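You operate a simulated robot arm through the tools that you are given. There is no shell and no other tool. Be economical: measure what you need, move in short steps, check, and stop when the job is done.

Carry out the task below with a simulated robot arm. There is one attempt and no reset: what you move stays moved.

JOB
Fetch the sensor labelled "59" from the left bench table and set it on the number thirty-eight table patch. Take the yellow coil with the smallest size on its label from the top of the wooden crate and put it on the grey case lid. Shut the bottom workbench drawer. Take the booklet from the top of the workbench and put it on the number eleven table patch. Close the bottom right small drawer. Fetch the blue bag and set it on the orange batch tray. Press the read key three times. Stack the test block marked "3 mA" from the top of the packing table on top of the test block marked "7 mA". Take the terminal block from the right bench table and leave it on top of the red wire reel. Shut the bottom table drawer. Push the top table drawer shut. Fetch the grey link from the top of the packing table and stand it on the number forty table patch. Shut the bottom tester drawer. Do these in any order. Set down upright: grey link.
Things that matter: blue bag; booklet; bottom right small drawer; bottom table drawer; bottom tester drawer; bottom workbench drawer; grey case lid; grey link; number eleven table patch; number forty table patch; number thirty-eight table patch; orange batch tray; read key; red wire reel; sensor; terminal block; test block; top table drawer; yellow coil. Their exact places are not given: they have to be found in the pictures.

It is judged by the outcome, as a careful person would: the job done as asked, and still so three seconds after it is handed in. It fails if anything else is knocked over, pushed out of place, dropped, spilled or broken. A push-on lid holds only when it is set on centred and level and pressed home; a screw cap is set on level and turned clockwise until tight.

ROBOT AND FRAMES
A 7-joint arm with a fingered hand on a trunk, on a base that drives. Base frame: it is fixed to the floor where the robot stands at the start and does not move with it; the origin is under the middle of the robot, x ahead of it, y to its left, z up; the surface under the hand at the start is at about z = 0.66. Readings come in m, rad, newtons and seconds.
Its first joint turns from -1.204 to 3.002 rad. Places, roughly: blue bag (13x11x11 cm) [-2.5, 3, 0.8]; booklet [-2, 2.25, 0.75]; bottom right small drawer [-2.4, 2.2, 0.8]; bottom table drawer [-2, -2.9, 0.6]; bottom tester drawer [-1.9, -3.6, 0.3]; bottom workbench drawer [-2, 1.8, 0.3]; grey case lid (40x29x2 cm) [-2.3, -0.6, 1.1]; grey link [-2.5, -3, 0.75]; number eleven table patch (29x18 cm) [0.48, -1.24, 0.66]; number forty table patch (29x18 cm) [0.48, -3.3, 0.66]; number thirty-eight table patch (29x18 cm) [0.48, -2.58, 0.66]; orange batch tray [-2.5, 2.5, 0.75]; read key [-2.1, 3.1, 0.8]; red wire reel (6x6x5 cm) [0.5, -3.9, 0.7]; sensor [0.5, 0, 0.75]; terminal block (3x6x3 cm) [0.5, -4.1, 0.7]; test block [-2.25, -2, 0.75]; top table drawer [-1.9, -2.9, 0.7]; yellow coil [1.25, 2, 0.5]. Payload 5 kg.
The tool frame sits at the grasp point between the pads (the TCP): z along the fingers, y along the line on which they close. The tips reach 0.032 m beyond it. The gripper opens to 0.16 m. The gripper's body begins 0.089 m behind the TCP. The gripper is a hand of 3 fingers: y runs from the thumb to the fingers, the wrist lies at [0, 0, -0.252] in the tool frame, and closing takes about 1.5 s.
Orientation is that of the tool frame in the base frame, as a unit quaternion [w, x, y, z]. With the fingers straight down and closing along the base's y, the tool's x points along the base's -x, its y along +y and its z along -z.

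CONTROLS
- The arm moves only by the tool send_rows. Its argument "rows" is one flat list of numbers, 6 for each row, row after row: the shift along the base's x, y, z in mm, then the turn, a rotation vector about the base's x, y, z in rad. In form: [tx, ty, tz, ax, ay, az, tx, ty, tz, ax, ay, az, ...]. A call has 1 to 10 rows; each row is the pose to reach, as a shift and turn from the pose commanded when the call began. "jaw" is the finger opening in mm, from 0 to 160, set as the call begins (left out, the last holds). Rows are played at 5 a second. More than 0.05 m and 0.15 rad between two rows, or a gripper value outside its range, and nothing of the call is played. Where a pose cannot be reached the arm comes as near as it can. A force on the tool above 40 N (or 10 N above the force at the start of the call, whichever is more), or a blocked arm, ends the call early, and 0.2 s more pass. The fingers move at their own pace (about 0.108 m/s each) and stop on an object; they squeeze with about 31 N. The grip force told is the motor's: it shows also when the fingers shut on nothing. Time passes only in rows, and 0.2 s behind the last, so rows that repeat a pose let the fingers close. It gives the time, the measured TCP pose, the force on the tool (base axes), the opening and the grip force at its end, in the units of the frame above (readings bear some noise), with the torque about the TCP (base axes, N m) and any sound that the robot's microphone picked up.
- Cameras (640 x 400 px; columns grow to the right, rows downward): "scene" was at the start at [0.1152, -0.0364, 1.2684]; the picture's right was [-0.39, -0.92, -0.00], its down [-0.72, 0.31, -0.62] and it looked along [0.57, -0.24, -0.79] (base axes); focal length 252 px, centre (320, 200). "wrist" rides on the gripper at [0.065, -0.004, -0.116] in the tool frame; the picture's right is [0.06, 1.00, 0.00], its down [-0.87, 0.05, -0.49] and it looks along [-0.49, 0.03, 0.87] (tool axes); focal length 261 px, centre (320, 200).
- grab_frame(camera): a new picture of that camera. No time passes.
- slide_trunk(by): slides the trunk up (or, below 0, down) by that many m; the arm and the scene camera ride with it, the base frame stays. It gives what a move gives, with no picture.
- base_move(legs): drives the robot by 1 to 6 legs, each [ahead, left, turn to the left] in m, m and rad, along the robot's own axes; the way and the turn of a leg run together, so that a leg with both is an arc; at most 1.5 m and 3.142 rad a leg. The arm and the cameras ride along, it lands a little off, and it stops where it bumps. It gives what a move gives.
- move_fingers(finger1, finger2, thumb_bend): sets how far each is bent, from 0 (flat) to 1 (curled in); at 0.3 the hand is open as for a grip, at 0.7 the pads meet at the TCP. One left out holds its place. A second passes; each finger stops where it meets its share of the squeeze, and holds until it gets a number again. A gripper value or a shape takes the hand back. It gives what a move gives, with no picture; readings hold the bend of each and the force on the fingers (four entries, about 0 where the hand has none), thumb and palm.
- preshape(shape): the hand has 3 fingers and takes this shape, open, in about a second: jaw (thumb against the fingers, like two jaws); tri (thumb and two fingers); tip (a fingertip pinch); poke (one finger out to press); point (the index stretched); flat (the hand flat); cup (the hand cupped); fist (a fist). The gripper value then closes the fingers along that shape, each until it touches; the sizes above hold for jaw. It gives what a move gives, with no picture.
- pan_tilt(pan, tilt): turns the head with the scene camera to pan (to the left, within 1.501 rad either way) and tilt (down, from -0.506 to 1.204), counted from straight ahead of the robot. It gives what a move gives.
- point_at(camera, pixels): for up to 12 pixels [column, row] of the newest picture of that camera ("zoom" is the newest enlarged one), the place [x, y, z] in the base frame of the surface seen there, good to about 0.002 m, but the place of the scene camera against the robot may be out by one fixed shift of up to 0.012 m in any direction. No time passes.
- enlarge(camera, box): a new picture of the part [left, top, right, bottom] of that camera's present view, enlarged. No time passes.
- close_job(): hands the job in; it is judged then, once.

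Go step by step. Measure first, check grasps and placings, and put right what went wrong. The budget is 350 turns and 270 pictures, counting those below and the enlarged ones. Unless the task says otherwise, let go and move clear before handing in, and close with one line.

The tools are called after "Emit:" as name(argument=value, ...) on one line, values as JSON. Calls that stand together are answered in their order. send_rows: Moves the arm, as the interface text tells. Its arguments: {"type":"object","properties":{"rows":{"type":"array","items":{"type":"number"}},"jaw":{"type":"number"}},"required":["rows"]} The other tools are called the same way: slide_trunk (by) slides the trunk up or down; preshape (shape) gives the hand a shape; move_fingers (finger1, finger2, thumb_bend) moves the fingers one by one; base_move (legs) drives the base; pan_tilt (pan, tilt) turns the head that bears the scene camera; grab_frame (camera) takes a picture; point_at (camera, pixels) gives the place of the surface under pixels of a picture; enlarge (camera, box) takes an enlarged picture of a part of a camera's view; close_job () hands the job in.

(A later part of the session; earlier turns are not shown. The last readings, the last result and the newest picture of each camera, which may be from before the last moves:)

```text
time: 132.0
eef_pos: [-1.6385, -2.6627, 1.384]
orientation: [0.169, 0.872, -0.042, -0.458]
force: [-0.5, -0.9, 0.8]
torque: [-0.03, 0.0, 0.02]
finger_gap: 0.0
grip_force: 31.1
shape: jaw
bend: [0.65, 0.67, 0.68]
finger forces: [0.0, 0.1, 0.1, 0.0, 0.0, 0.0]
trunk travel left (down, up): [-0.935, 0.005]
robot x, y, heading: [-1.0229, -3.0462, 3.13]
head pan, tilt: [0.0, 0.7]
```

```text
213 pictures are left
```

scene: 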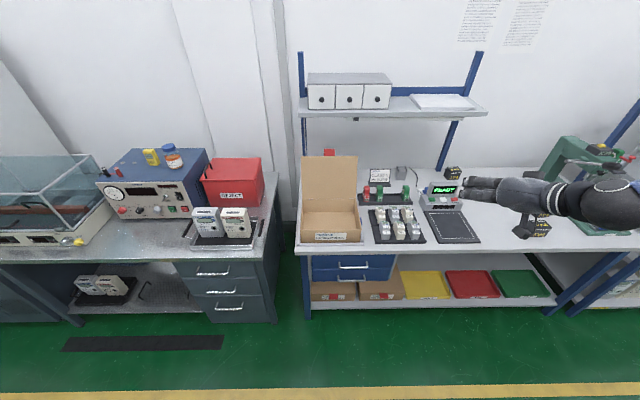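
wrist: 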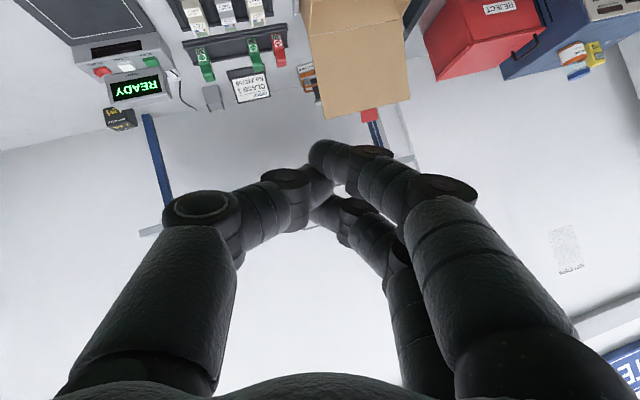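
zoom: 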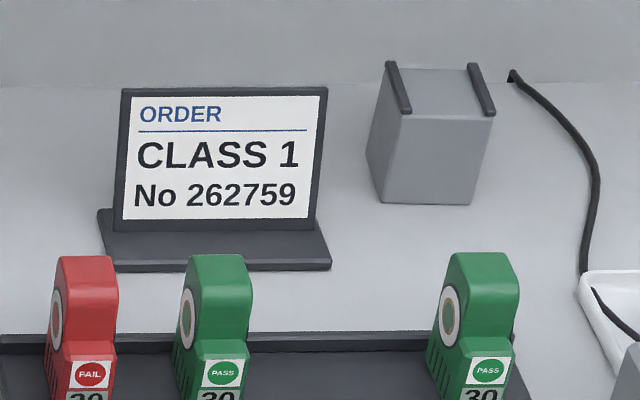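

Something orange/dark shows behind the carton at wrist (308,78). I enlarge it.

Emit:
enlarge(camera="wrist", box=[190, 40, 350, 140])

Emit:
point_at(camera="wrist", pixels=[[306, 72], [308, 85], [213, 100]])

```text
4.00 times, centred on (270, 90) of wrist
```

zoom: 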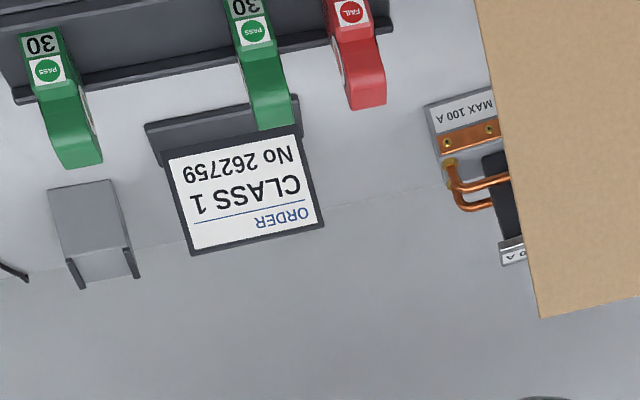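

```text
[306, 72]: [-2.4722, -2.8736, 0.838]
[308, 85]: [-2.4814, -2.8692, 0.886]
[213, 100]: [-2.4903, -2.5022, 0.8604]
```

The links (one marked "MAX 100 A") stand behind the carton near (−2.48,−2.87). I drive right to look at them from the right side.

Emit:
base_move(legs=[[0, -0.85, 0]])

Emit:
pan_tilt(pan=0.45, tilt=0.5)

Emit:
grab_frame(camera="scene")

Emit:
grab_frame(camera="wrist")

```text
time: 136.5
eef_pos: [-1.6256, -1.8122, 1.3847]
orientation: [0.169, 0.872, -0.041, -0.458]
force: [0.0, 0.3, 0.5]
torque: [-0.03, 0.0, -0.03]
finger_gap: 0.0002
grip_force: 31.3
shape: jaw
bend: [0.65, 0.67, 0.68]
finger forces: [0.1, 0.0, 0.0, 0.1, 0.0, 0.1]
trunk travel left (down, up): [-0.935, 0.005]
robot x, y, heading: [-1.0083, -2.2026, 3.129]
head pan, tilt: [0.0, 0.7]
```

```text
time: 137.4
eef_pos: [-1.6255, -1.8119, 1.3841]
orientation: [0.169, 0.872, -0.042, -0.458]
force: [0.4, -0.8, -0.3]
torque: [0.01, 0.01, 0.01]
finger_gap: 0.0
grip_force: 31.1
shape: jaw
bend: [0.65, 0.67, 0.68]
finger forces: [0.0, 0.0, 0.1, 0.1, 0.1, 0.0]
trunk travel left (down, up): [-0.935, 0.005]
robot x, y, heading: [-1.0061, -2.2018, 3.127]
head pan, tilt: [0.45, 0.499]
```

```text
211 pictures are left
```

scene: 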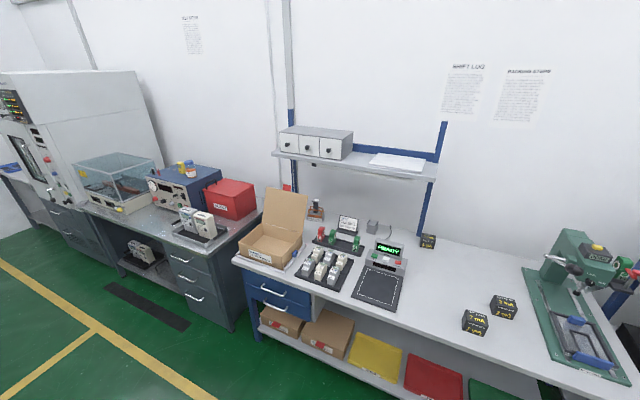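

```text
210 pictures are left
```

wrist: 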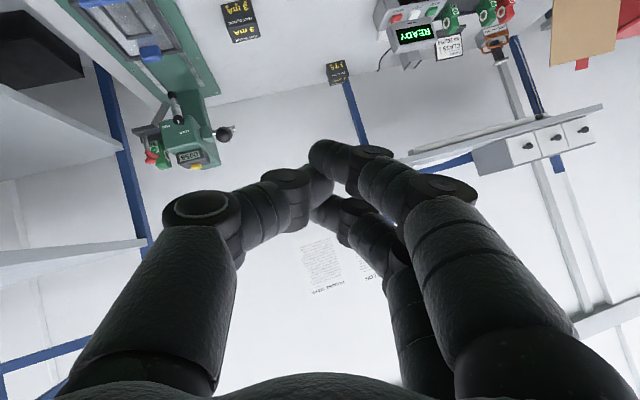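

Emit:
enlarge(camera="scene", box=[270, 180, 400, 260])

Emit:
enlarge(camera="scene", box=[300, 190, 340, 220])

Emit:
point_at(camera="scene", pixels=[[316, 211], [317, 204], [311, 212], [322, 212], [300, 158], [400, 172], [340, 145], [300, 200], [372, 226]])

```text
4.92 times, centred on (335, 220) of scene
```

zoom: 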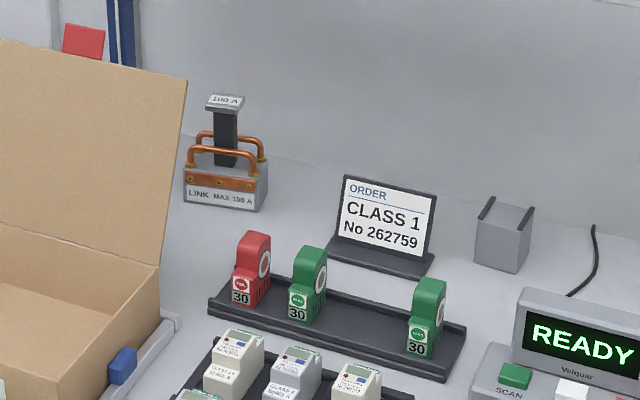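

```text
13.33 times, centred on (320, 205) of scene
```

zoom: 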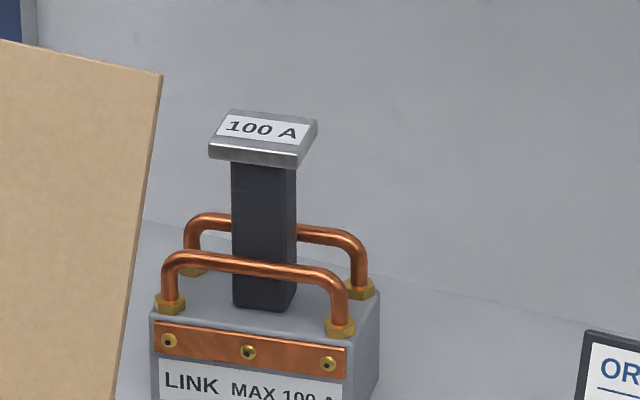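

```text
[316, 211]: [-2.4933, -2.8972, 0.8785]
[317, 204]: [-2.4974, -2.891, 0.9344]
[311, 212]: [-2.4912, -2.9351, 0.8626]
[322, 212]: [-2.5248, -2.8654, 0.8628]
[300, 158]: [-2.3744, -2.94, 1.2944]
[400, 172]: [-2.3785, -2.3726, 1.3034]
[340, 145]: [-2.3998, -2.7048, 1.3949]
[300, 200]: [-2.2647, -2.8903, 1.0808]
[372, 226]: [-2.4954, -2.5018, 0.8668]
```

The grey link is one piece: grey body with copper handles and a black post with a "100 A" cap. I measure its features in the enlarged picture.

Emit:
point_at(camera="zoom", pixels=[[212, 148], [298, 157], [312, 125], [236, 113], [262, 130], [245, 200], [285, 200], [250, 295], [210, 258], [160, 380], [340, 385], [370, 310]])

```text
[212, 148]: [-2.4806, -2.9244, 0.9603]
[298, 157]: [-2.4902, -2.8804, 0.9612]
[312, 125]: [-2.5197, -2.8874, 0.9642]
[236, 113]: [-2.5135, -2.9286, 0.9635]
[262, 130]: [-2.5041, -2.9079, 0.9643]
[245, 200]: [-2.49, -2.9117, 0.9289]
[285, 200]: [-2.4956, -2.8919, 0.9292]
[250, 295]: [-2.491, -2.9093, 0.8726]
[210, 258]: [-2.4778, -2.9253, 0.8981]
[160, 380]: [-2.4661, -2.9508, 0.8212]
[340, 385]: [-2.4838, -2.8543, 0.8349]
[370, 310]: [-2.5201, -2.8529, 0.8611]
```

Cap centre (−2.502,−2.905,0.964), post below it 2 cm wide, turned about 12°. The test blocks are nearer, so I do them first: lower the trunk, point the tool down, and enlarge the blocks.

Emit:
slide_trunk(by=-0.39)

Emit:
send_rows(rows=[0, 0, 0, 0.05, -0.137, 0.012, 0, 0, 0, 0.1, -0.274, 0.024, 0, 0, 0, 0.151, -0.41, 0.037, 0, 0, 0, 0.202, -0.547, 0.049, 0, 0, 0, 0.252, -0.684, 0.061, 0, 0, 0, 0.303, -0.82, 0.074, 0, 0, 0, 0.353, -0.957, 0.086], jaw=110)

Emit:
pan_tilt(pan=-0.1, tilt=0.6)

Emit:
grab_frame(camera="scene")

```text
time: 141.2
eef_pos: [-1.6263, -1.8118, 0.9949]
orientation: [0.168, 0.872, -0.042, -0.459]
force: [0.1, 0.7, 0.4]
torque: [0.01, 0.0, 0.0]
finger_gap: 0.0
grip_force: 30.8
shape: jaw
bend: [0.65, 0.67, 0.68]
finger forces: [0.0, 0.1, 0.0, 0.1, 0.0, 0.0]
trunk travel left (down, up): [-0.545, 0.395]
robot x, y, heading: [-1.0096, -2.2003, 3.128]
head pan, tilt: [0.45, 0.499]
```

```text
time: 142.8
eef_pos: [-1.627, -1.8152, 0.9954]
orientation: [-0.003, 1.0, -0.001, 0.0]
force: [-0.1, -0.2, -0.9]
torque: [0.06, -0.04, 0.02]
finger_gap: 0.1099
grip_force: 0.0
shape: jaw
bend: [0.68, 0.68, 0.65]
finger forces: [0.0, 0.0, 0.0, 0.0, 0.0, 0.0]
trunk travel left (down, up): [-0.545, 0.395]
robot x, y, heading: [-1.0059, -2.1995, 3.123]
head pan, tilt: [0.45, 0.499]
```

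```text
time: 143.8
eef_pos: [-1.6256, -1.8102, 0.9944]
orientation: [0.001, 1.0, -0.002, -0.001]
force: [-0.4, -0.1, 1.1]
torque: [-0.02, 0.03, 0.02]
finger_gap: 0.1095
grip_force: 0.2
shape: jaw
bend: [0.68, 0.68, 0.65]
finger forces: [0.1, 0.0, 0.0, 0.0, 0.1, 0.0]
trunk travel left (down, up): [-0.545, 0.395]
robot x, y, heading: [-1.0046, -2.2046, 3.125]
head pan, tilt: [-0.099, 0.6]
```

```text
207 pictures are left
```

scene: 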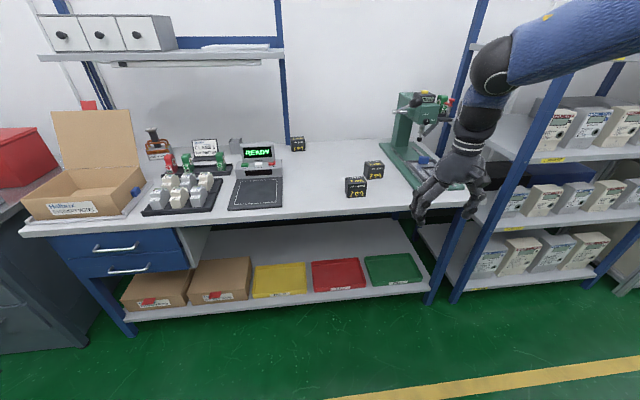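

Emit:
enlarge(camera="scene", box=[320, 140, 440, 215])

Emit:
point_at(camera="scene", pixels=[[348, 180], [364, 179], [346, 195], [355, 183], [366, 164], [381, 163], [373, 167], [411, 95], [465, 190], [438, 180]])

```text
5.33 times, centred on (380, 178) of scene
```

zoom: 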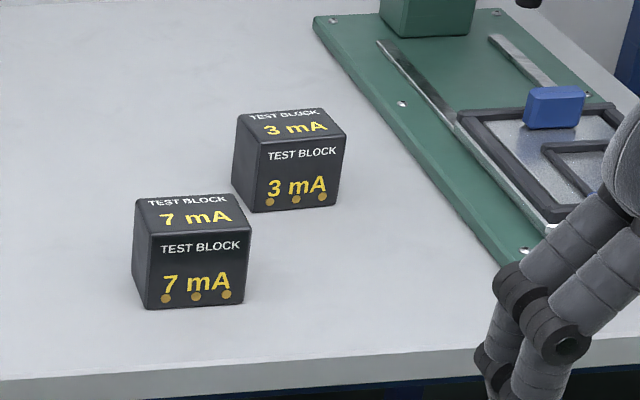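

```text
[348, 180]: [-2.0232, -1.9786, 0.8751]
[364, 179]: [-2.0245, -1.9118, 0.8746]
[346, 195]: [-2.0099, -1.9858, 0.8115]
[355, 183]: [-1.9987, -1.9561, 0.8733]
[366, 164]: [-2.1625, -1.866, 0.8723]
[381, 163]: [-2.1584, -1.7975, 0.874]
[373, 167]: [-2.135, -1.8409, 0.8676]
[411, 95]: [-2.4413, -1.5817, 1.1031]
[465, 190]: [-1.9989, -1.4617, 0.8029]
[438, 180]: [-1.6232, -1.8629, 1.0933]
```

I measure the elbow, rack upright and press lever positions before driving in.

Emit:
point_at(camera="scene", pixels=[[490, 70], [580, 40], [463, 230], [530, 130], [555, 80], [432, 128], [448, 105], [425, 95], [475, 60], [440, 205]])

```text
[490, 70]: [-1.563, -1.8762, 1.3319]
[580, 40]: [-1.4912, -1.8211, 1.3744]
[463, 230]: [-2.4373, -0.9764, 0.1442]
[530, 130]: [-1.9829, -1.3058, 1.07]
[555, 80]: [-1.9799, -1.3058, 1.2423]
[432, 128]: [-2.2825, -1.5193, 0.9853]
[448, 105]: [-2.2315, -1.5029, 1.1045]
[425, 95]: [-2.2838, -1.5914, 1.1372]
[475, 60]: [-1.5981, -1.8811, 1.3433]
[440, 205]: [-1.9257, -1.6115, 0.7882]
```

Rack and press are well clear of y≈−1.83. I drive ahead 0.4 m and look down with the wrist camera.

Emit:
base_move(legs=[[0.36, 0, 0]])

Emit:
send_rows(rows=[-40, -5, 0, 0, 0, 0, -80, -15, 0, 0, 0, 0, -120, -15, 0, 0, 0, 0])

Emit:
grab_frame(camera="wrist")

```text
time: 146.1
eef_pos: [-1.9857, -1.8067, 0.9939]
orientation: [0.0, 1.0, -0.001, 0.0]
force: [-1.3, -0.5, -0.6]
torque: [-0.01, -0.03, 0.01]
finger_gap: 0.1098
grip_force: 0.0
shape: jaw
bend: [0.68, 0.68, 0.65]
finger forces: [0.1, 0.0, 0.1, 0.0, 0.1, 0.0]
trunk travel left (down, up): [-0.545, 0.395]
robot x, y, heading: [-1.3667, -2.1958, 3.122]
head pan, tilt: [-0.099, 0.6]
```

```text
time: 146.9
eef_pos: [-2.1084, -1.8197, 0.9931]
orientation: [0.0, 1.0, -0.001, 0.0]
force: [-0.3, -0.7, -0.4]
torque: [0.0, -0.05, 0.0]
finger_gap: 0.1098
grip_force: 0.0
shape: jaw
bend: [0.68, 0.68, 0.65]
finger forces: [0.0, 0.1, 0.1, 0.0, 0.0, 0.0]
trunk travel left (down, up): [-0.545, 0.395]
robot x, y, heading: [-1.3638, -2.1976, 3.128]
head pan, tilt: [-0.099, 0.6]
```

```text
205 pictures are left
```

wrist: 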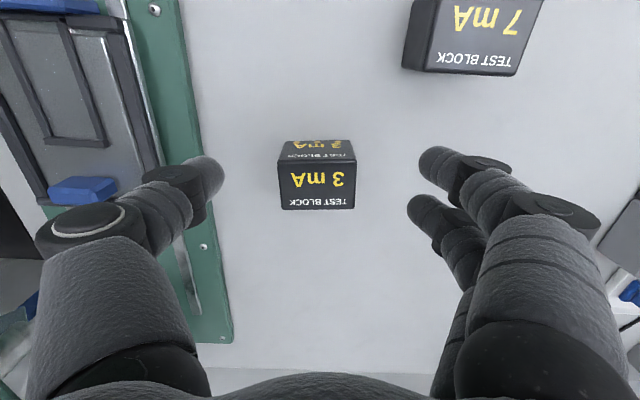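

The 3 mA block top spans (279,160)–(355,208); the 7 mA block is at top right. I measure both.

Emit:
point_at(camera="wrist", pixels=[[281, 163], [354, 162], [352, 205], [284, 207], [318, 185], [434, 10], [534, 10], [407, 66], [512, 71], [424, 66], [380, 200]])

Emit:
enlarge(camera="wrist", box=[380, 0, 560, 100])

```text
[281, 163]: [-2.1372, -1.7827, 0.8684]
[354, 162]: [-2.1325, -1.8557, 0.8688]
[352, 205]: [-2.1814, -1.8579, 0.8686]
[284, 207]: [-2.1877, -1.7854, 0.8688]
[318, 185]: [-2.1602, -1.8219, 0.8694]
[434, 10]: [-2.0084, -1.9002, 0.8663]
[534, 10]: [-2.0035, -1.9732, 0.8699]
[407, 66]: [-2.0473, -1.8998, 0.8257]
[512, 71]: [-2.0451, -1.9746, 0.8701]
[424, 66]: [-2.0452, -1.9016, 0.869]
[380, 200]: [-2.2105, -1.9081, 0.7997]
```

```text
3.56 times, centred on (470, 50) of wrist
```

zoom: 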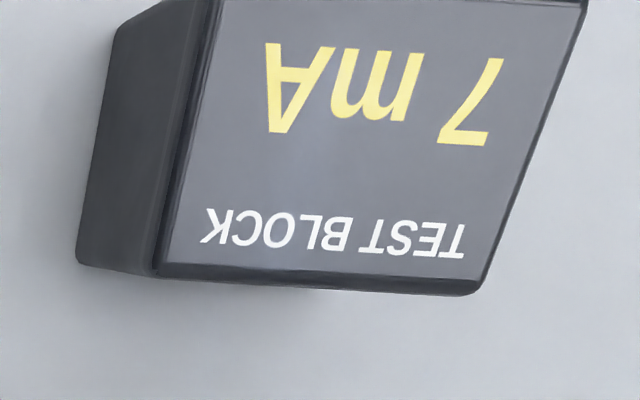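

3 mA block centre (−2.160,−1.8205), top 0.869, turned +0.065 rad; 7 mA centre (−2.0195,−1.938). I descend and grip the 3 mA block.

Emit:
send_rows(rows=[-35, 0, 0, 0, 0, 0.065, -52, -1, -30, 0, 0, 0.065, -52, -1, -75, 0, 0, 0.065, -52, -1, -115, 0, 0, 0.065, -52, -1, -148, 0, 0, 0.065])

Emit:
send_rows(rows=[0, 0, 0, 0, 0, 0, 0, 0, 0, 0, 0, 0, 0, 0, 0, 0, 0, 0, 0, 0, 0, 0, 0, 0, 0, 0, 0, 0, 0, 0, 0, 0, 0, 0, 0, 0], jaw=0)

Emit:
send_rows(rows=[0, 0, 40, 0, 0, 0, 0, 0, 80, 0, 0, 0, 0, 0, 110, 0, 0, 0])

Emit:
grab_frame(camera="wrist")

```text
time: 148.1
eef_pos: [-2.1599, -1.8212, 0.8453]
orientation: [0.0, 0.999, 0.033, -0.001]
force: [-0.2, 0.4, 0.0]
torque: [-0.02, -0.02, -0.01]
finger_gap: 0.1098
grip_force: 0.0
shape: jaw
bend: [0.68, 0.68, 0.65]
finger forces: [0.0, 0.0, 0.1, 0.1, 0.1, 0.0]
trunk travel left (down, up): [-0.545, 0.395]
robot x, y, heading: [-1.3658, -2.1935, 3.128]
head pan, tilt: [-0.099, 0.6]
```

```text
time: 149.5
eef_pos: [-2.1584, -1.8226, 0.8466]
orientation: [0.0, 0.999, 0.033, -0.001]
force: [-0.1, -0.6, -0.3]
torque: [-0.03, 0.02, 0.0]
finger_gap: 0.0734
grip_force: 30.8
shape: jaw
bend: [0.73, 0.73, 0.7]
finger forces: [14.4, 14.3, 0.1, 0.1, 28.1, 0.0]
trunk travel left (down, up): [-0.545, 0.395]
robot x, y, heading: [-1.3687, -2.1928, 3.126]
head pan, tilt: [-0.099, 0.6]
```

```text
time: 150.3
eef_pos: [-2.1578, -1.8223, 0.9575]
orientation: [0.0, 0.999, 0.032, -0.001]
force: [-0.5, 0.3, -3.2]
torque: [-0.01, 0.0, 0.03]
finger_gap: 0.0731
grip_force: 31.1
shape: jaw
bend: [0.73, 0.73, 0.7]
finger forces: [14.4, 14.2, 0.1, 0.0, 28.5, 0.0]
trunk travel left (down, up): [-0.545, 0.395]
robot x, y, heading: [-1.3637, -2.1932, 3.122]
head pan, tilt: [-0.099, 0.6]
```

```text
203 pictures are left
```

wrist: 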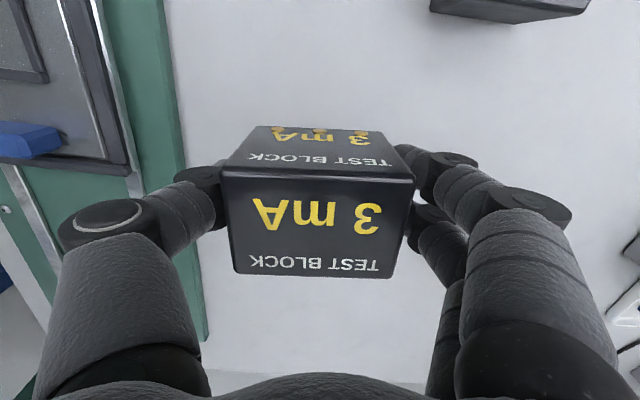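

Held level (≈3 N). I carry it over the 7 mA block and lower near contact.

Emit:
send_rows(rows=[35, -29, 0, 0, 0, 0, 70, -58, 0, 0, 0, 0, 104, -87, 0, 0, 0, 0, 138, -115, 0, 0, 0, -0.025, 138, -115, -20, 0, 0, -0.025, 138, -115, -36, 0, 0, -0.025])

Emit:
grab_frame(camera="wrist")

Emit:
enlarge(camera="scene", box=[300, 160, 460, 260])

```text
time: 151.7
eef_pos: [-2.0183, -1.9359, 0.9205]
orientation: [-0.001, 1.0, 0.019, -0.001]
force: [0.3, -0.4, -4.2]
torque: [-0.01, 0.0, -0.05]
finger_gap: 0.0735
grip_force: 30.9
shape: jaw
bend: [0.73, 0.73, 0.7]
finger forces: [14.4, 14.2, 0.0, 0.1, 28.7, 0.0]
trunk travel left (down, up): [-0.545, 0.395]
robot x, y, heading: [-1.3641, -2.196, 3.129]
head pan, tilt: [-0.099, 0.6]
```

```text
202 pictures are left
```

wrist: 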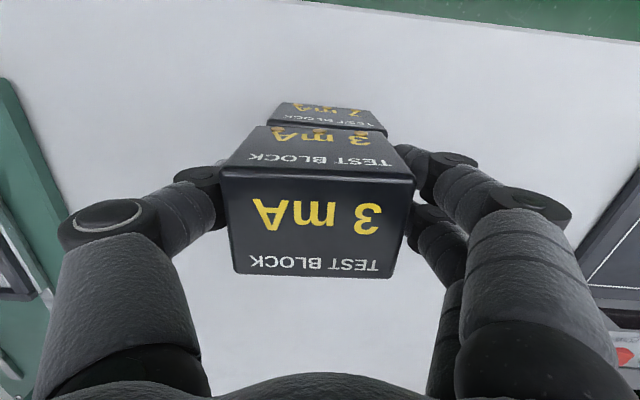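

```text
4.00 times, centred on (380, 210) of scene
```

zoom: 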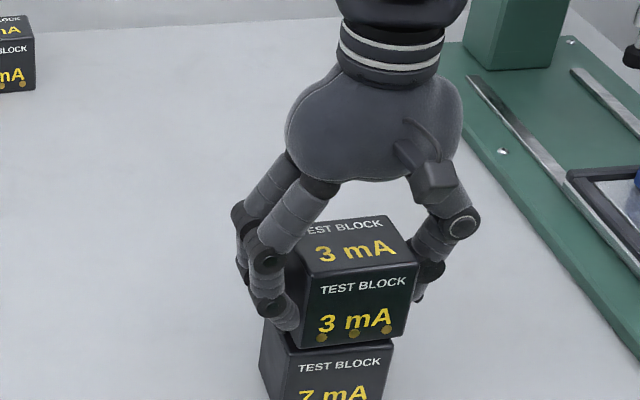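

I compare the two blocks' faces in the zoom before release.

Emit:
point_at(camera="zoom", pixels=[[310, 310], [400, 300], [360, 295], [300, 390], [380, 375], [340, 375], [407, 330], [385, 355], [305, 335], [292, 372]])

```text
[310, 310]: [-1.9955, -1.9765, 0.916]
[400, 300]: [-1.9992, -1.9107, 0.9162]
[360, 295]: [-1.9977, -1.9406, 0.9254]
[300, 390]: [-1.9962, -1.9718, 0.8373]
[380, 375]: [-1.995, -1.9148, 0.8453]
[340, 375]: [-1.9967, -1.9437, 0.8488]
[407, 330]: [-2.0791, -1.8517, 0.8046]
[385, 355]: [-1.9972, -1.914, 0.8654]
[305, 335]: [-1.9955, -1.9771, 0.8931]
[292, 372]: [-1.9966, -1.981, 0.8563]
```

Faces are aligned at x −1.996. I lower 5 mm and release.

Emit:
send_rows(rows=[0, -1, -3, 0, 0, 0, 0, -1, -5, 0, 0, 0])

Emit:
send_rows(rows=[0, 0, 0, 0, 0, 0, 0, 0, 0, 0, 0, 0, 0, 0, 0, 0, 0, 0, 0, 0, 40, 0, 0, 0, 0, 0, 80, 0, 0, 0, 0, 0, 120, 0, 0, 0], jaw=115)

Emit:
enlarge(camera="scene", box=[300, 110, 460, 240])

```text
time: 152.3
eef_pos: [-2.0197, -1.9383, 0.9157]
orientation: [-0.001, 1.0, 0.019, -0.001]
force: [1.1, 0.8, 4.4]
torque: [0.04, -0.01, 0.03]
finger_gap: 0.0735
grip_force: 31.0
shape: jaw
bend: [0.73, 0.73, 0.7]
finger forces: [14.6, 14.5, 0.0, 0.0, 29.8, 0.1]
trunk travel left (down, up): [-0.545, 0.395]
robot x, y, heading: [-1.3688, -2.1929, 3.127]
head pan, tilt: [-0.099, 0.6]
```

```text
time: 153.7
eef_pos: [-2.0177, -1.9387, 1.0368]
orientation: [-0.001, 1.0, 0.019, -0.001]
force: [0.4, 0.2, 1.4]
torque: [0.03, 0.03, 0.04]
finger_gap: 0.1146
grip_force: 0.1
shape: jaw
bend: [0.65, 0.65, 0.62]
finger forces: [0.0, 0.0, 0.0, 0.0, 0.0, 0.0]
trunk travel left (down, up): [-0.545, 0.395]
robot x, y, heading: [-1.3688, -2.1945, 3.124]
head pan, tilt: [-0.099, 0.6]
```

```text
3.08 times, centred on (380, 175) of scene
```

zoom: 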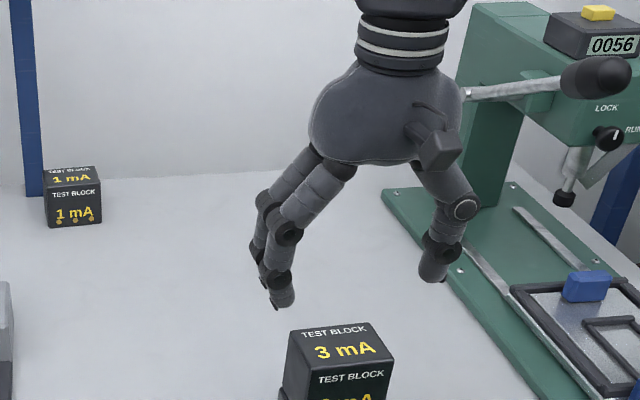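

The blocks are stacked. For the link: I back away, turn left 0.52 rad, and pose the hand tilted 45° forward before driving in.

Emit:
base_move(legs=[[-0.4, 0, 0], [0, 0, 0.535]])

Emit:
send_rows(rows=[-10, 0, 20, -0.065, 0.113, 0, -20, 0, 40, -0.13, 0.226, 0, -30, 0, 60, -0.195, 0.339, 0, -40, 0, 60, -0.26, 0.453, 0, -60, 0, 60, -0.325, 0.566, 0, -80, 0, 60, -0.39, 0.68, 0], jaw=70)

Emit:
pan_tilt(pan=0.1, tilt=0.5)

Emit:
grab_frame(camera="scene")

```text
time: 157.7
eef_pos: [-1.66, -2.3173, 1.0355]
orientation: [0.0, 0.958, 0.286, -0.002]
force: [0.3, -1.0, 0.4]
torque: [-0.02, 0.0, 0.0]
finger_gap: 0.1147
grip_force: 0.0
shape: jaw
bend: [0.65, 0.65, 0.62]
finger forces: [0.0, 0.0, 0.1, 0.0, 0.1, 0.0]
trunk travel left (down, up): [-0.545, 0.395]
robot x, y, heading: [-0.9721, -2.1988, -2.613]
head pan, tilt: [-0.099, 0.6]
```

```text
time: 159.1
eef_pos: [-1.741, -2.3173, 1.0952]
orientation: [0.087, 0.885, 0.264, -0.373]
force: [0.4, 1.0, -0.5]
torque: [0.02, -0.03, -0.02]
finger_gap: 0.0705
grip_force: 0.1
shape: jaw
bend: [0.73, 0.73, 0.7]
finger forces: [0.0, 0.1, 0.0, 0.0, 0.0, 0.0]
trunk travel left (down, up): [-0.545, 0.395]
robot x, y, heading: [-0.9715, -2.2026, -2.615]
head pan, tilt: [-0.099, 0.6]
```

```text
time: 159.8
eef_pos: [-1.7405, -2.3177, 1.0968]
orientation: [0.087, 0.886, 0.264, -0.372]
force: [0.3, 0.3, -0.1]
torque: [-0.01, 0.04, 0.03]
finger_gap: 0.0707
grip_force: 0.1
shape: jaw
bend: [0.73, 0.73, 0.7]
finger forces: [0.0, 0.1, 0.0, 0.0, 0.0, 0.0]
trunk travel left (down, up): [-0.545, 0.395]
robot x, y, heading: [-0.9709, -2.1986, -2.617]
head pan, tilt: [0.099, 0.499]
```

```text
199 pictures are left
```

scene: 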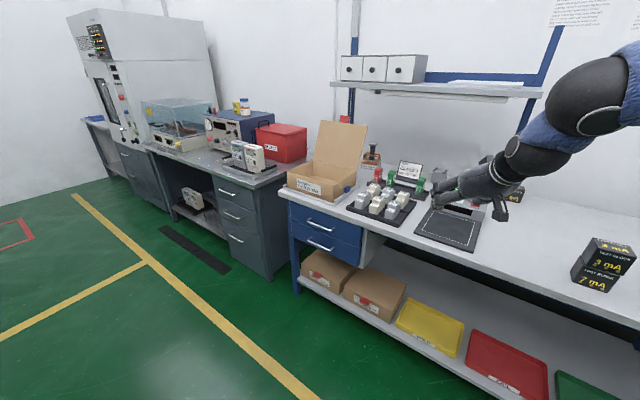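

Hand tilted at (−1.74,−2.318,1.097). I drive toward the pre-grasp point in two steps.

Emit:
base_move(legs=[[0.55, 0.12, 0]])

Emit:
grab_frame(camera="scene")

Emit:
grab_frame(camera="wrist")

```text
time: 163.0
eef_pos: [-2.1551, -2.6949, 1.0949]
orientation: [0.087, 0.886, 0.263, -0.372]
force: [-0.5, -0.1, -0.1]
torque: [-0.01, 0.0, -0.01]
finger_gap: 0.0706
grip_force: 0.1
shape: jaw
bend: [0.73, 0.73, 0.7]
finger forces: [0.0, 0.1, 0.0, 0.0, 0.0, 0.0]
trunk travel left (down, up): [-0.545, 0.395]
robot x, y, heading: [-1.3834, -2.5809, -2.624]
head pan, tilt: [0.099, 0.499]
```

```text
198 pictures are left
```

scene: 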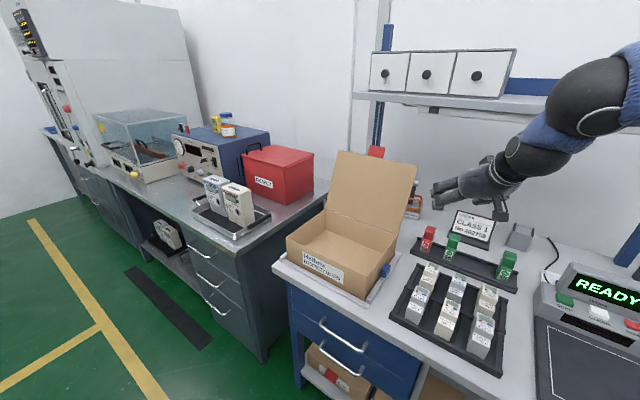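

```text
197 pictures are left
```

wrist: 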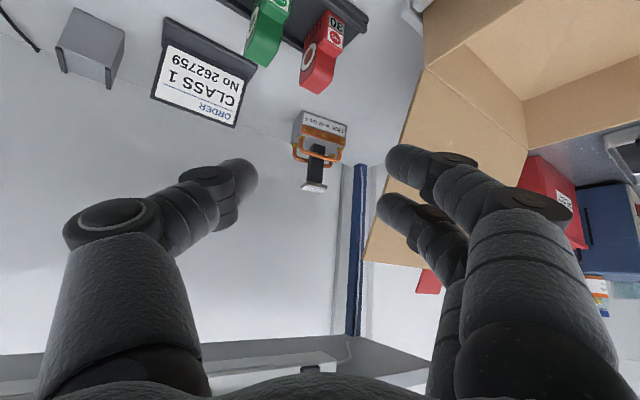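

The link (cap at (314,187), post (316,165)) is between the fingers in the view. I measure it and the lid's edge.

Emit:
point_at(camera="wrist", pixels=[[314, 187], [316, 165], [303, 187], [325, 189], [322, 128], [318, 150], [385, 200], [369, 255], [405, 130], [330, 345]])

Emit:
enlarge(camera="wrist", box=[270, 90, 390, 210])

```text
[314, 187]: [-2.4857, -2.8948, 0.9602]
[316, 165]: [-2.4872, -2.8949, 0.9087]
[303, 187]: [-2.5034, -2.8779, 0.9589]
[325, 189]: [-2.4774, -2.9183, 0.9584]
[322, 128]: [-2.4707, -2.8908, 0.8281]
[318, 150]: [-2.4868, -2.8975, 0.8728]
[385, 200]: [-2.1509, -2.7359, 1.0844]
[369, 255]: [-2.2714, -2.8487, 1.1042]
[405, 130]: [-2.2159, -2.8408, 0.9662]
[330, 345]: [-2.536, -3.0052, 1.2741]
```

```text
3.33 times, centred on (330, 150) of wrist
```

zoom: 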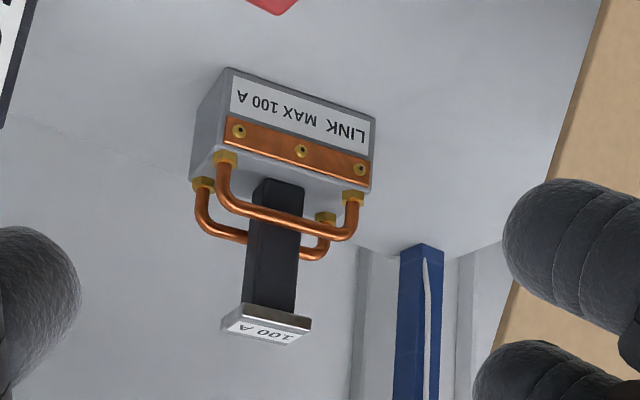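

Post centre ≈(−2.497,−2.897), z 0.87–0.95. I drive ahead 0.25 m more, then check before the final arm approach.

Emit:
base_move(legs=[[0.25, 0.005, 0]])

Emit:
grab_frame(camera="wrist")

Emit:
grab_frame(camera="scene")

```text
time: 164.8
eef_pos: [-2.369, -2.8281, 1.0939]
orientation: [0.086, 0.886, 0.264, -0.372]
force: [0.8, -0.7, 0.0]
torque: [0.01, -0.02, 0.0]
finger_gap: 0.0703
grip_force: 0.0
shape: jaw
bend: [0.73, 0.73, 0.7]
finger forces: [0.0, 0.0, 0.0, 0.1, 0.0, 0.0]
trunk travel left (down, up): [-0.545, 0.395]
robot x, y, heading: [-1.5978, -2.7107, -2.611]
head pan, tilt: [0.099, 0.499]
```

```text
195 pictures are left
```

wrist: 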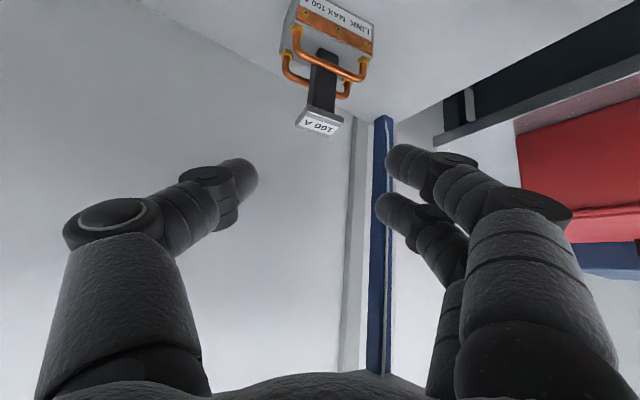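

```text
194 pictures are left
```

scene: 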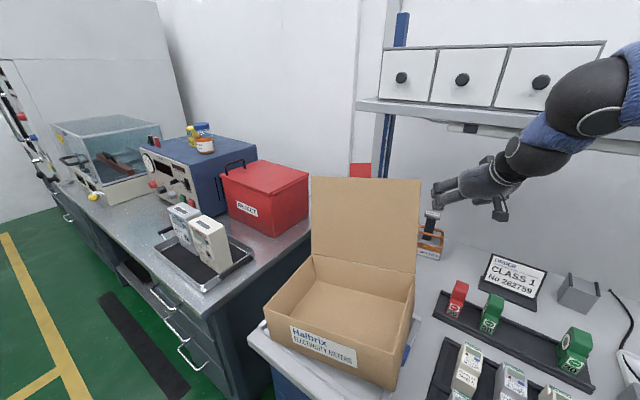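

Before approaching I check clearance between the forearm and the shelf.

Emit:
point_at(camera="scene", pixels=[[590, 90], [545, 95], [545, 135], [515, 150], [480, 108], [480, 118], [415, 200], [430, 222], [433, 215]])

Emit:
point_at(camera="wrist", pixels=[[318, 122], [322, 85], [304, 118], [336, 128], [328, 30]])

```text
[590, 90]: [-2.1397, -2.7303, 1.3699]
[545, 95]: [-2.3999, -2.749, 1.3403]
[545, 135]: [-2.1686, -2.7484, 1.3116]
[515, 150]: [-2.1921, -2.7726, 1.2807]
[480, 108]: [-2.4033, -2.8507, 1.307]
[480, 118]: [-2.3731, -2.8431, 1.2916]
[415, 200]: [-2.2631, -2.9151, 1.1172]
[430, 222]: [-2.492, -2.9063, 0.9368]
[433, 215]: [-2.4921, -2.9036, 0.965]
```

```text
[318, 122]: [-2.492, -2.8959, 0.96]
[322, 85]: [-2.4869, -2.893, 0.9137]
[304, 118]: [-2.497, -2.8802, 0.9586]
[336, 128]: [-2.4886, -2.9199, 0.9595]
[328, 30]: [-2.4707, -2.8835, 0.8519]
```

Clearances are fine. I approach in two stages along the tool axis to the post.

Emit:
send_rows(rows=[-22, -11, -32, 0, 0, 0, -45, -23, -64, 0, 0, 0, -67, -34, -95, 0, 0, 0])

Emit:
grab_frame(camera="wrist")

Emit:
grab_frame(camera="scene")

```text
time: 165.6
eef_pos: [-2.4373, -2.8608, 0.9976]
orientation: [0.087, 0.886, 0.263, -0.372]
force: [-0.9, -0.4, -0.1]
torque: [0.0, -0.03, 0.0]
finger_gap: 0.0705
grip_force: 0.0
shape: jaw
bend: [0.73, 0.73, 0.7]
finger forces: [0.1, 0.0, 0.0, 0.1, 0.0, 0.0]
trunk travel left (down, up): [-0.545, 0.395]
robot x, y, heading: [-1.598, -2.7107, -2.609]
head pan, tilt: [0.099, 0.499]
```

```text
193 pictures are left
```

wrist: 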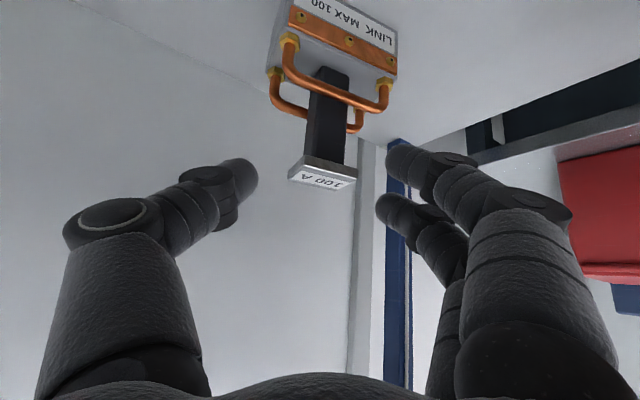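

```text
192 pictures are left
```

scene: 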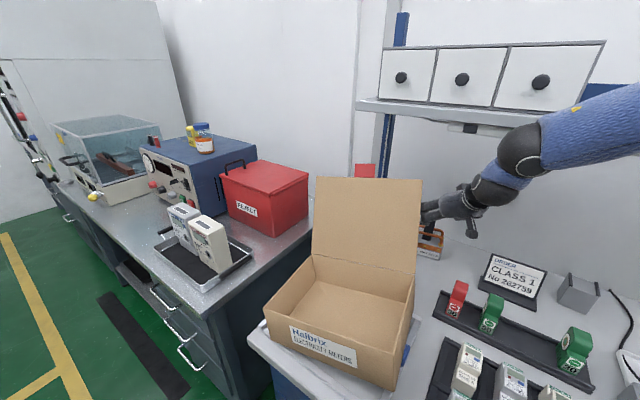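

The view looks right. Final approach of 97 mm along the tool axis to the post.

Emit:
send_rows(rows=[-21, -12, -22, 0, 0, 0, -42, -24, -44, 0, 0, 0, -62, -36, -65, 0, 0, 0])

Emit:
grab_frame(camera="wrist")

```text
time: 166.4
eef_pos: [-2.4988, -2.8974, 0.9329]
orientation: [0.086, 0.886, 0.264, -0.372]
force: [-1.8, -0.1, 1.1]
torque: [-0.04, 0.03, -0.04]
finger_gap: 0.0699
grip_force: 0.0
shape: jaw
bend: [0.73, 0.73, 0.7]
finger forces: [1.2, 0.1, 0.1, 0.1, 0.0, 0.0]
trunk travel left (down, up): [-0.545, 0.395]
robot x, y, heading: [-1.5995, -2.7116, -2.612]
head pan, tilt: [0.099, 0.499]
```

```text
191 pictures are left
```

wrist: 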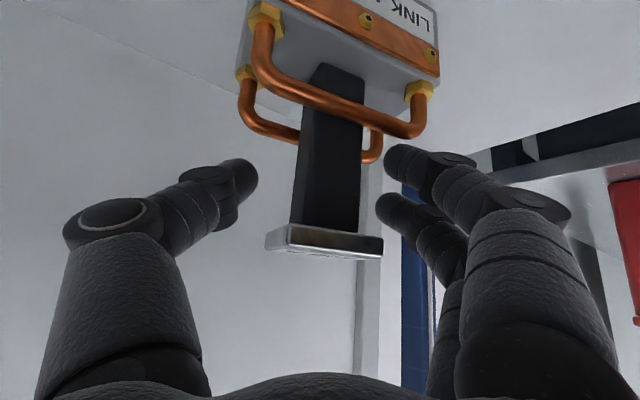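

A light touch (1.2 N) on one finger suggests it meets the copper handle; I raise 8 mm, then close.

Emit:
send_rows(rows=[0, 0, 8, 0, 0, 0, 0, 0, 8, 0, 0, 0])

Emit:
send_rows(rows=[0, 0, 0, 0, 0, 0, 0, 0, 0, 0, 0, 0, 0, 0, 0, 0, 0, 0, 0, 0, 0, 0, 0, 0, 0, 0, 0, 0, 0, 0, 0, 0, 0, 0, 0, 0], jaw=0)

Emit:
grab_frame(camera="wrist")

```text
time: 167.0
eef_pos: [-2.4972, -2.897, 0.9431]
orientation: [0.087, 0.885, 0.265, -0.373]
force: [-0.6, -0.8, 0.0]
torque: [-0.01, 0.01, 0.01]
finger_gap: 0.07
grip_force: 0.1
shape: jaw
bend: [0.73, 0.73, 0.7]
finger forces: [0.0, 0.0, 0.1, 0.0, 0.0, 0.0]
trunk travel left (down, up): [-0.545, 0.395]
robot x, y, heading: [-1.5993, -2.7069, -2.618]
head pan, tilt: [0.099, 0.499]
```

```text
time: 168.4
eef_pos: [-2.4971, -2.8964, 0.9431]
orientation: [0.087, 0.885, 0.265, -0.373]
force: [-0.4, -0.4, 1.0]
torque: [-0.04, 0.0, 0.03]
finger_gap: 0.0247
grip_force: 30.9
shape: jaw
bend: [0.73, 0.72, 0.71]
finger forces: [13.0, 12.2, 0.0, 0.0, 24.5, 0.1]
trunk travel left (down, up): [-0.545, 0.395]
robot x, y, heading: [-1.6024, -2.7068, -2.616]
head pan, tilt: [0.099, 0.499]
```

```text
190 pictures are left
```

wrist: 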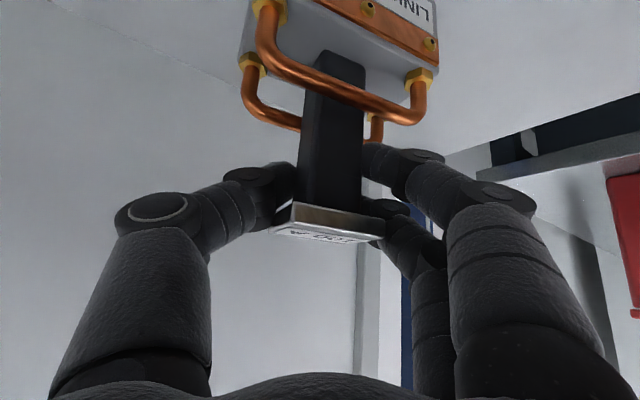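

The post is gripped (gap 0.025) beneath the cap. I retreat up along the tool axis and check that it comes along.

Emit:
send_rows(rows=[0, 0, 20, 0, 0, 0, 10, 8, 50, 0, 0, 0, 30, 22, 80, 0, 0, 0, 55, 38, 105, 0, 0, 0, 80, 65, 130, 0, 0, 0, 105, 95, 140, 0, 0, 0])

Emit:
grab_frame(camera="wrist")

Emit:
grab_frame(camera="scene")

```text
time: 169.8
eef_pos: [-2.392, -2.8022, 1.0859]
orientation: [0.087, 0.885, 0.265, -0.372]
force: [0.7, 0.5, -4.0]
torque: [0.04, 0.01, 0.02]
finger_gap: 0.0246
grip_force: 31.2
shape: jaw
bend: [0.73, 0.72, 0.71]
finger forces: [13.2, 12.3, 0.1, 0.0, 23.2, 0.1]
trunk travel left (down, up): [-0.545, 0.395]
robot x, y, heading: [-1.5943, -2.71, -2.611]
head pan, tilt: [0.099, 0.499]
```

```text
189 pictures are left
```

wrist: 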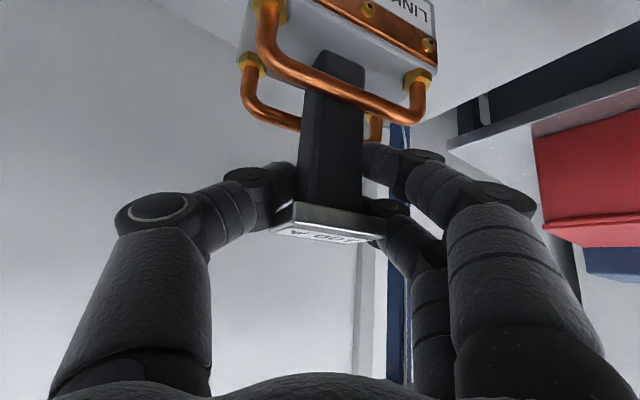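

```text
188 pictures are left
```

scene: 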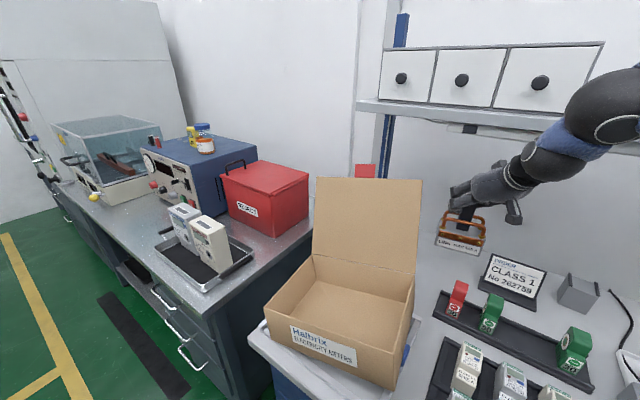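

The link hangs level in the grip (≈4 N). I back out, turn to face the bench, and drive to patch 40.

Emit:
base_move(legs=[[-0.8, 0, 0], [0, 0, 2.611], [0.4, -0.67, 0]])

Emit:
pan_tilt(pan=-0.4, tilt=0.6)

Emit:
grab_frame(camera="scene")

```text
time: 184.1
eef_pos: [0.2433, -3.2718, 1.0831]
orientation: [0.382, -0.035, 0.923, -0.008]
force: [-0.2, 0.1, -3.7]
torque: [-0.02, 0.01, 0.01]
finger_gap: 0.0233
grip_force: 31.0
shape: jaw
bend: [0.73, 0.73, 0.73]
finger forces: [11.9, 13.2, 0.1, 0.1, 25.4, 0.0]
trunk travel left (down, up): [-0.545, 0.395]
robot x, y, heading: [-0.5004, -2.9702, 0.025]
head pan, tilt: [0.099, 0.499]
```

```text
time: 185.0
eef_pos: [0.2433, -3.2708, 1.0826]
orientation: [0.382, -0.035, 0.923, -0.009]
force: [0.4, 0.0, -4.3]
torque: [-0.01, 0.01, 0.01]
finger_gap: 0.0239
grip_force: 30.5
shape: jaw
bend: [0.73, 0.73, 0.73]
finger forces: [11.8, 13.1, 0.1, 0.0, 25.5, 0.0]
trunk travel left (down, up): [-0.545, 0.395]
robot x, y, heading: [-0.4996, -2.9675, 0.024]
head pan, tilt: [-0.4, 0.6]
```

```text
187 pictures are left
```

scene: 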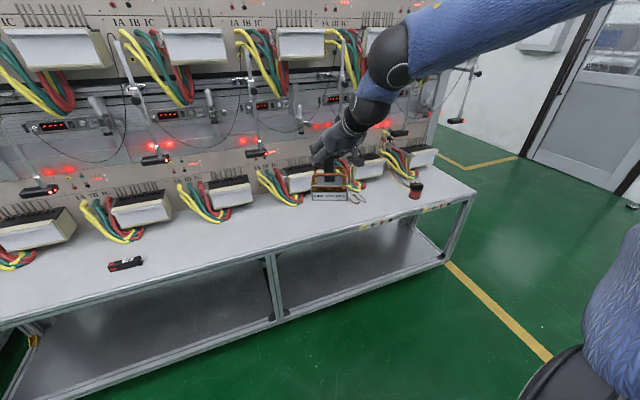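

The link appears level at (329,190). I zoom to check its posture, then lower the trunk and extend.

Emit:
enlarge(camera="scene", box=[280, 130, 400, 205])

Emit:
slide_trunk(by=-0.14)

Emit:
send_rows(rows=[45, -5, 0, 0, 0, 0, 90, -10, 0, 0, 0, 0, 135, -15, 0, 0, 0, 0, 180, -20, 0, 0, 0, 0, 215, -28, 0, 0, 0, 0, 215, -28, -45, 0, 0, 0, 215, -28, -90, 0, 0, 0, 215, -28, -120, 0, 0, 0])

Emit:
grab_frame(camera="scene")

Emit:
grab_frame(camera="wrist")

```text
5.33 times, centred on (340, 168) of scene
```

zoom: 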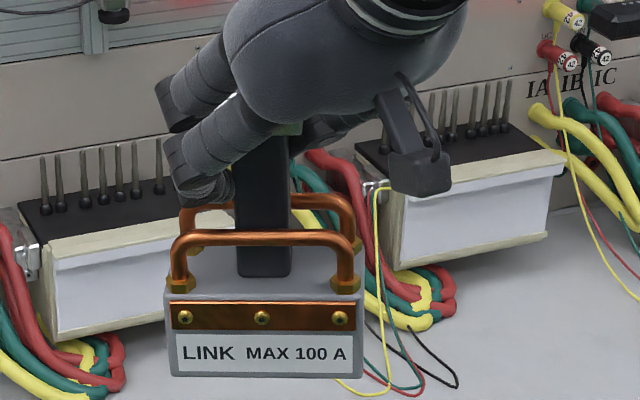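

```text
time: 186.7
eef_pos: [0.2435, -3.2709, 0.9446]
orientation: [0.383, -0.034, 0.923, -0.009]
force: [-0.2, 0.1, -4.0]
torque: [0.01, 0.01, -0.02]
finger_gap: 0.0237
grip_force: 31.0
shape: jaw
bend: [0.73, 0.73, 0.73]
finger forces: [11.9, 13.2, 0.0, 0.1, 25.4, 0.0]
trunk travel left (down, up): [-0.405, 0.535]
robot x, y, heading: [-0.5001, -2.9677, 0.019]
head pan, tilt: [-0.4, 0.6]
```

```text
time: 188.4
eef_pos: [0.4587, -3.2995, 0.8226]
orientation: [0.383, -0.035, 0.923, -0.008]
force: [0.7, 0.0, -4.2]
torque: [0.02, 0.0, 0.02]
finger_gap: 0.0236
grip_force: 30.8
shape: jaw
bend: [0.74, 0.73, 0.74]
finger forces: [11.7, 13.4, 0.1, 0.0, 25.2, 0.1]
trunk travel left (down, up): [-0.405, 0.535]
robot x, y, heading: [-0.5007, -2.9676, 0.023]
head pan, tilt: [-0.4, 0.6]
```

```text
185 pictures are left
```

scene: 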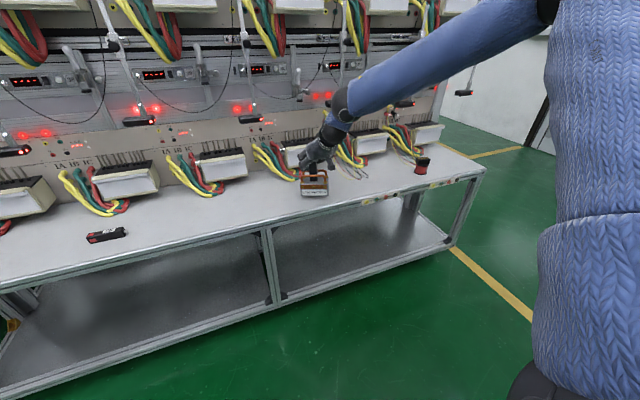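

```text
184 pictures are left
```

wrist: 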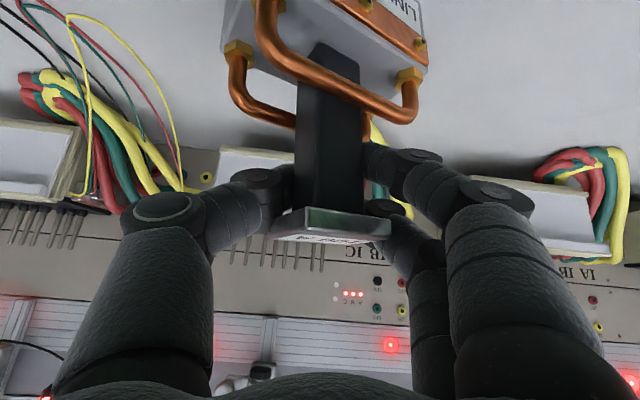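

About 20 mm remain. I lower 17 mm and then feel for contact.

Emit:
send_rows(rows=[0, 0, -8, 0, 0, 0, 0, 0, -16, 0, 0, 0])

Emit:
enlarge(camera="scene", box=[270, 140, 370, 210])

```text
time: 189.1
eef_pos: [0.457, -3.2989, 0.8066]
orientation: [0.383, -0.034, 0.923, -0.009]
force: [-0.2, 0.9, -4.1]
torque: [-0.02, -0.02, 0.03]
finger_gap: 0.0231
grip_force: 30.7
shape: jaw
bend: [0.74, 0.73, 0.74]
finger forces: [11.6, 13.5, 0.0, 0.0, 25.1, 0.0]
trunk travel left (down, up): [-0.405, 0.535]
robot x, y, heading: [-0.4976, -2.9696, 0.022]
head pan, tilt: [-0.4, 0.6]
```

```text
5.71 times, centred on (320, 175) of scene
```

zoom: 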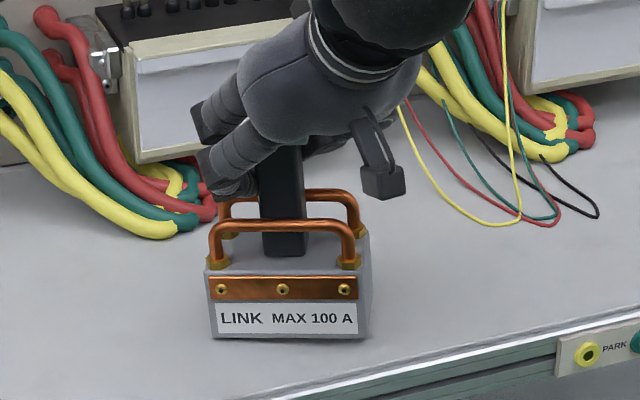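

Emit:
send_rows(rows=[0, 0, -2, 0, 0, 0, 0, 0, -4, 0, 0, 0, 0, 0, -4, 0, 0, 0])

```text
time: 189.8
eef_pos: [0.4582, -3.2984, 0.8039]
orientation: [0.383, -0.035, 0.923, -0.01]
force: [0.4, -1.4, 0.1]
torque: [0.06, -0.01, 0.0]
finger_gap: 0.0233
grip_force: 30.9
shape: jaw
bend: [0.74, 0.73, 0.74]
finger forces: [11.7, 12.7, 0.1, 0.1, 25.9, 0.0]
trunk travel left (down, up): [-0.405, 0.535]
robot x, y, heading: [-0.4993, -2.965, 0.024]
head pan, tilt: [-0.4, 0.6]
```

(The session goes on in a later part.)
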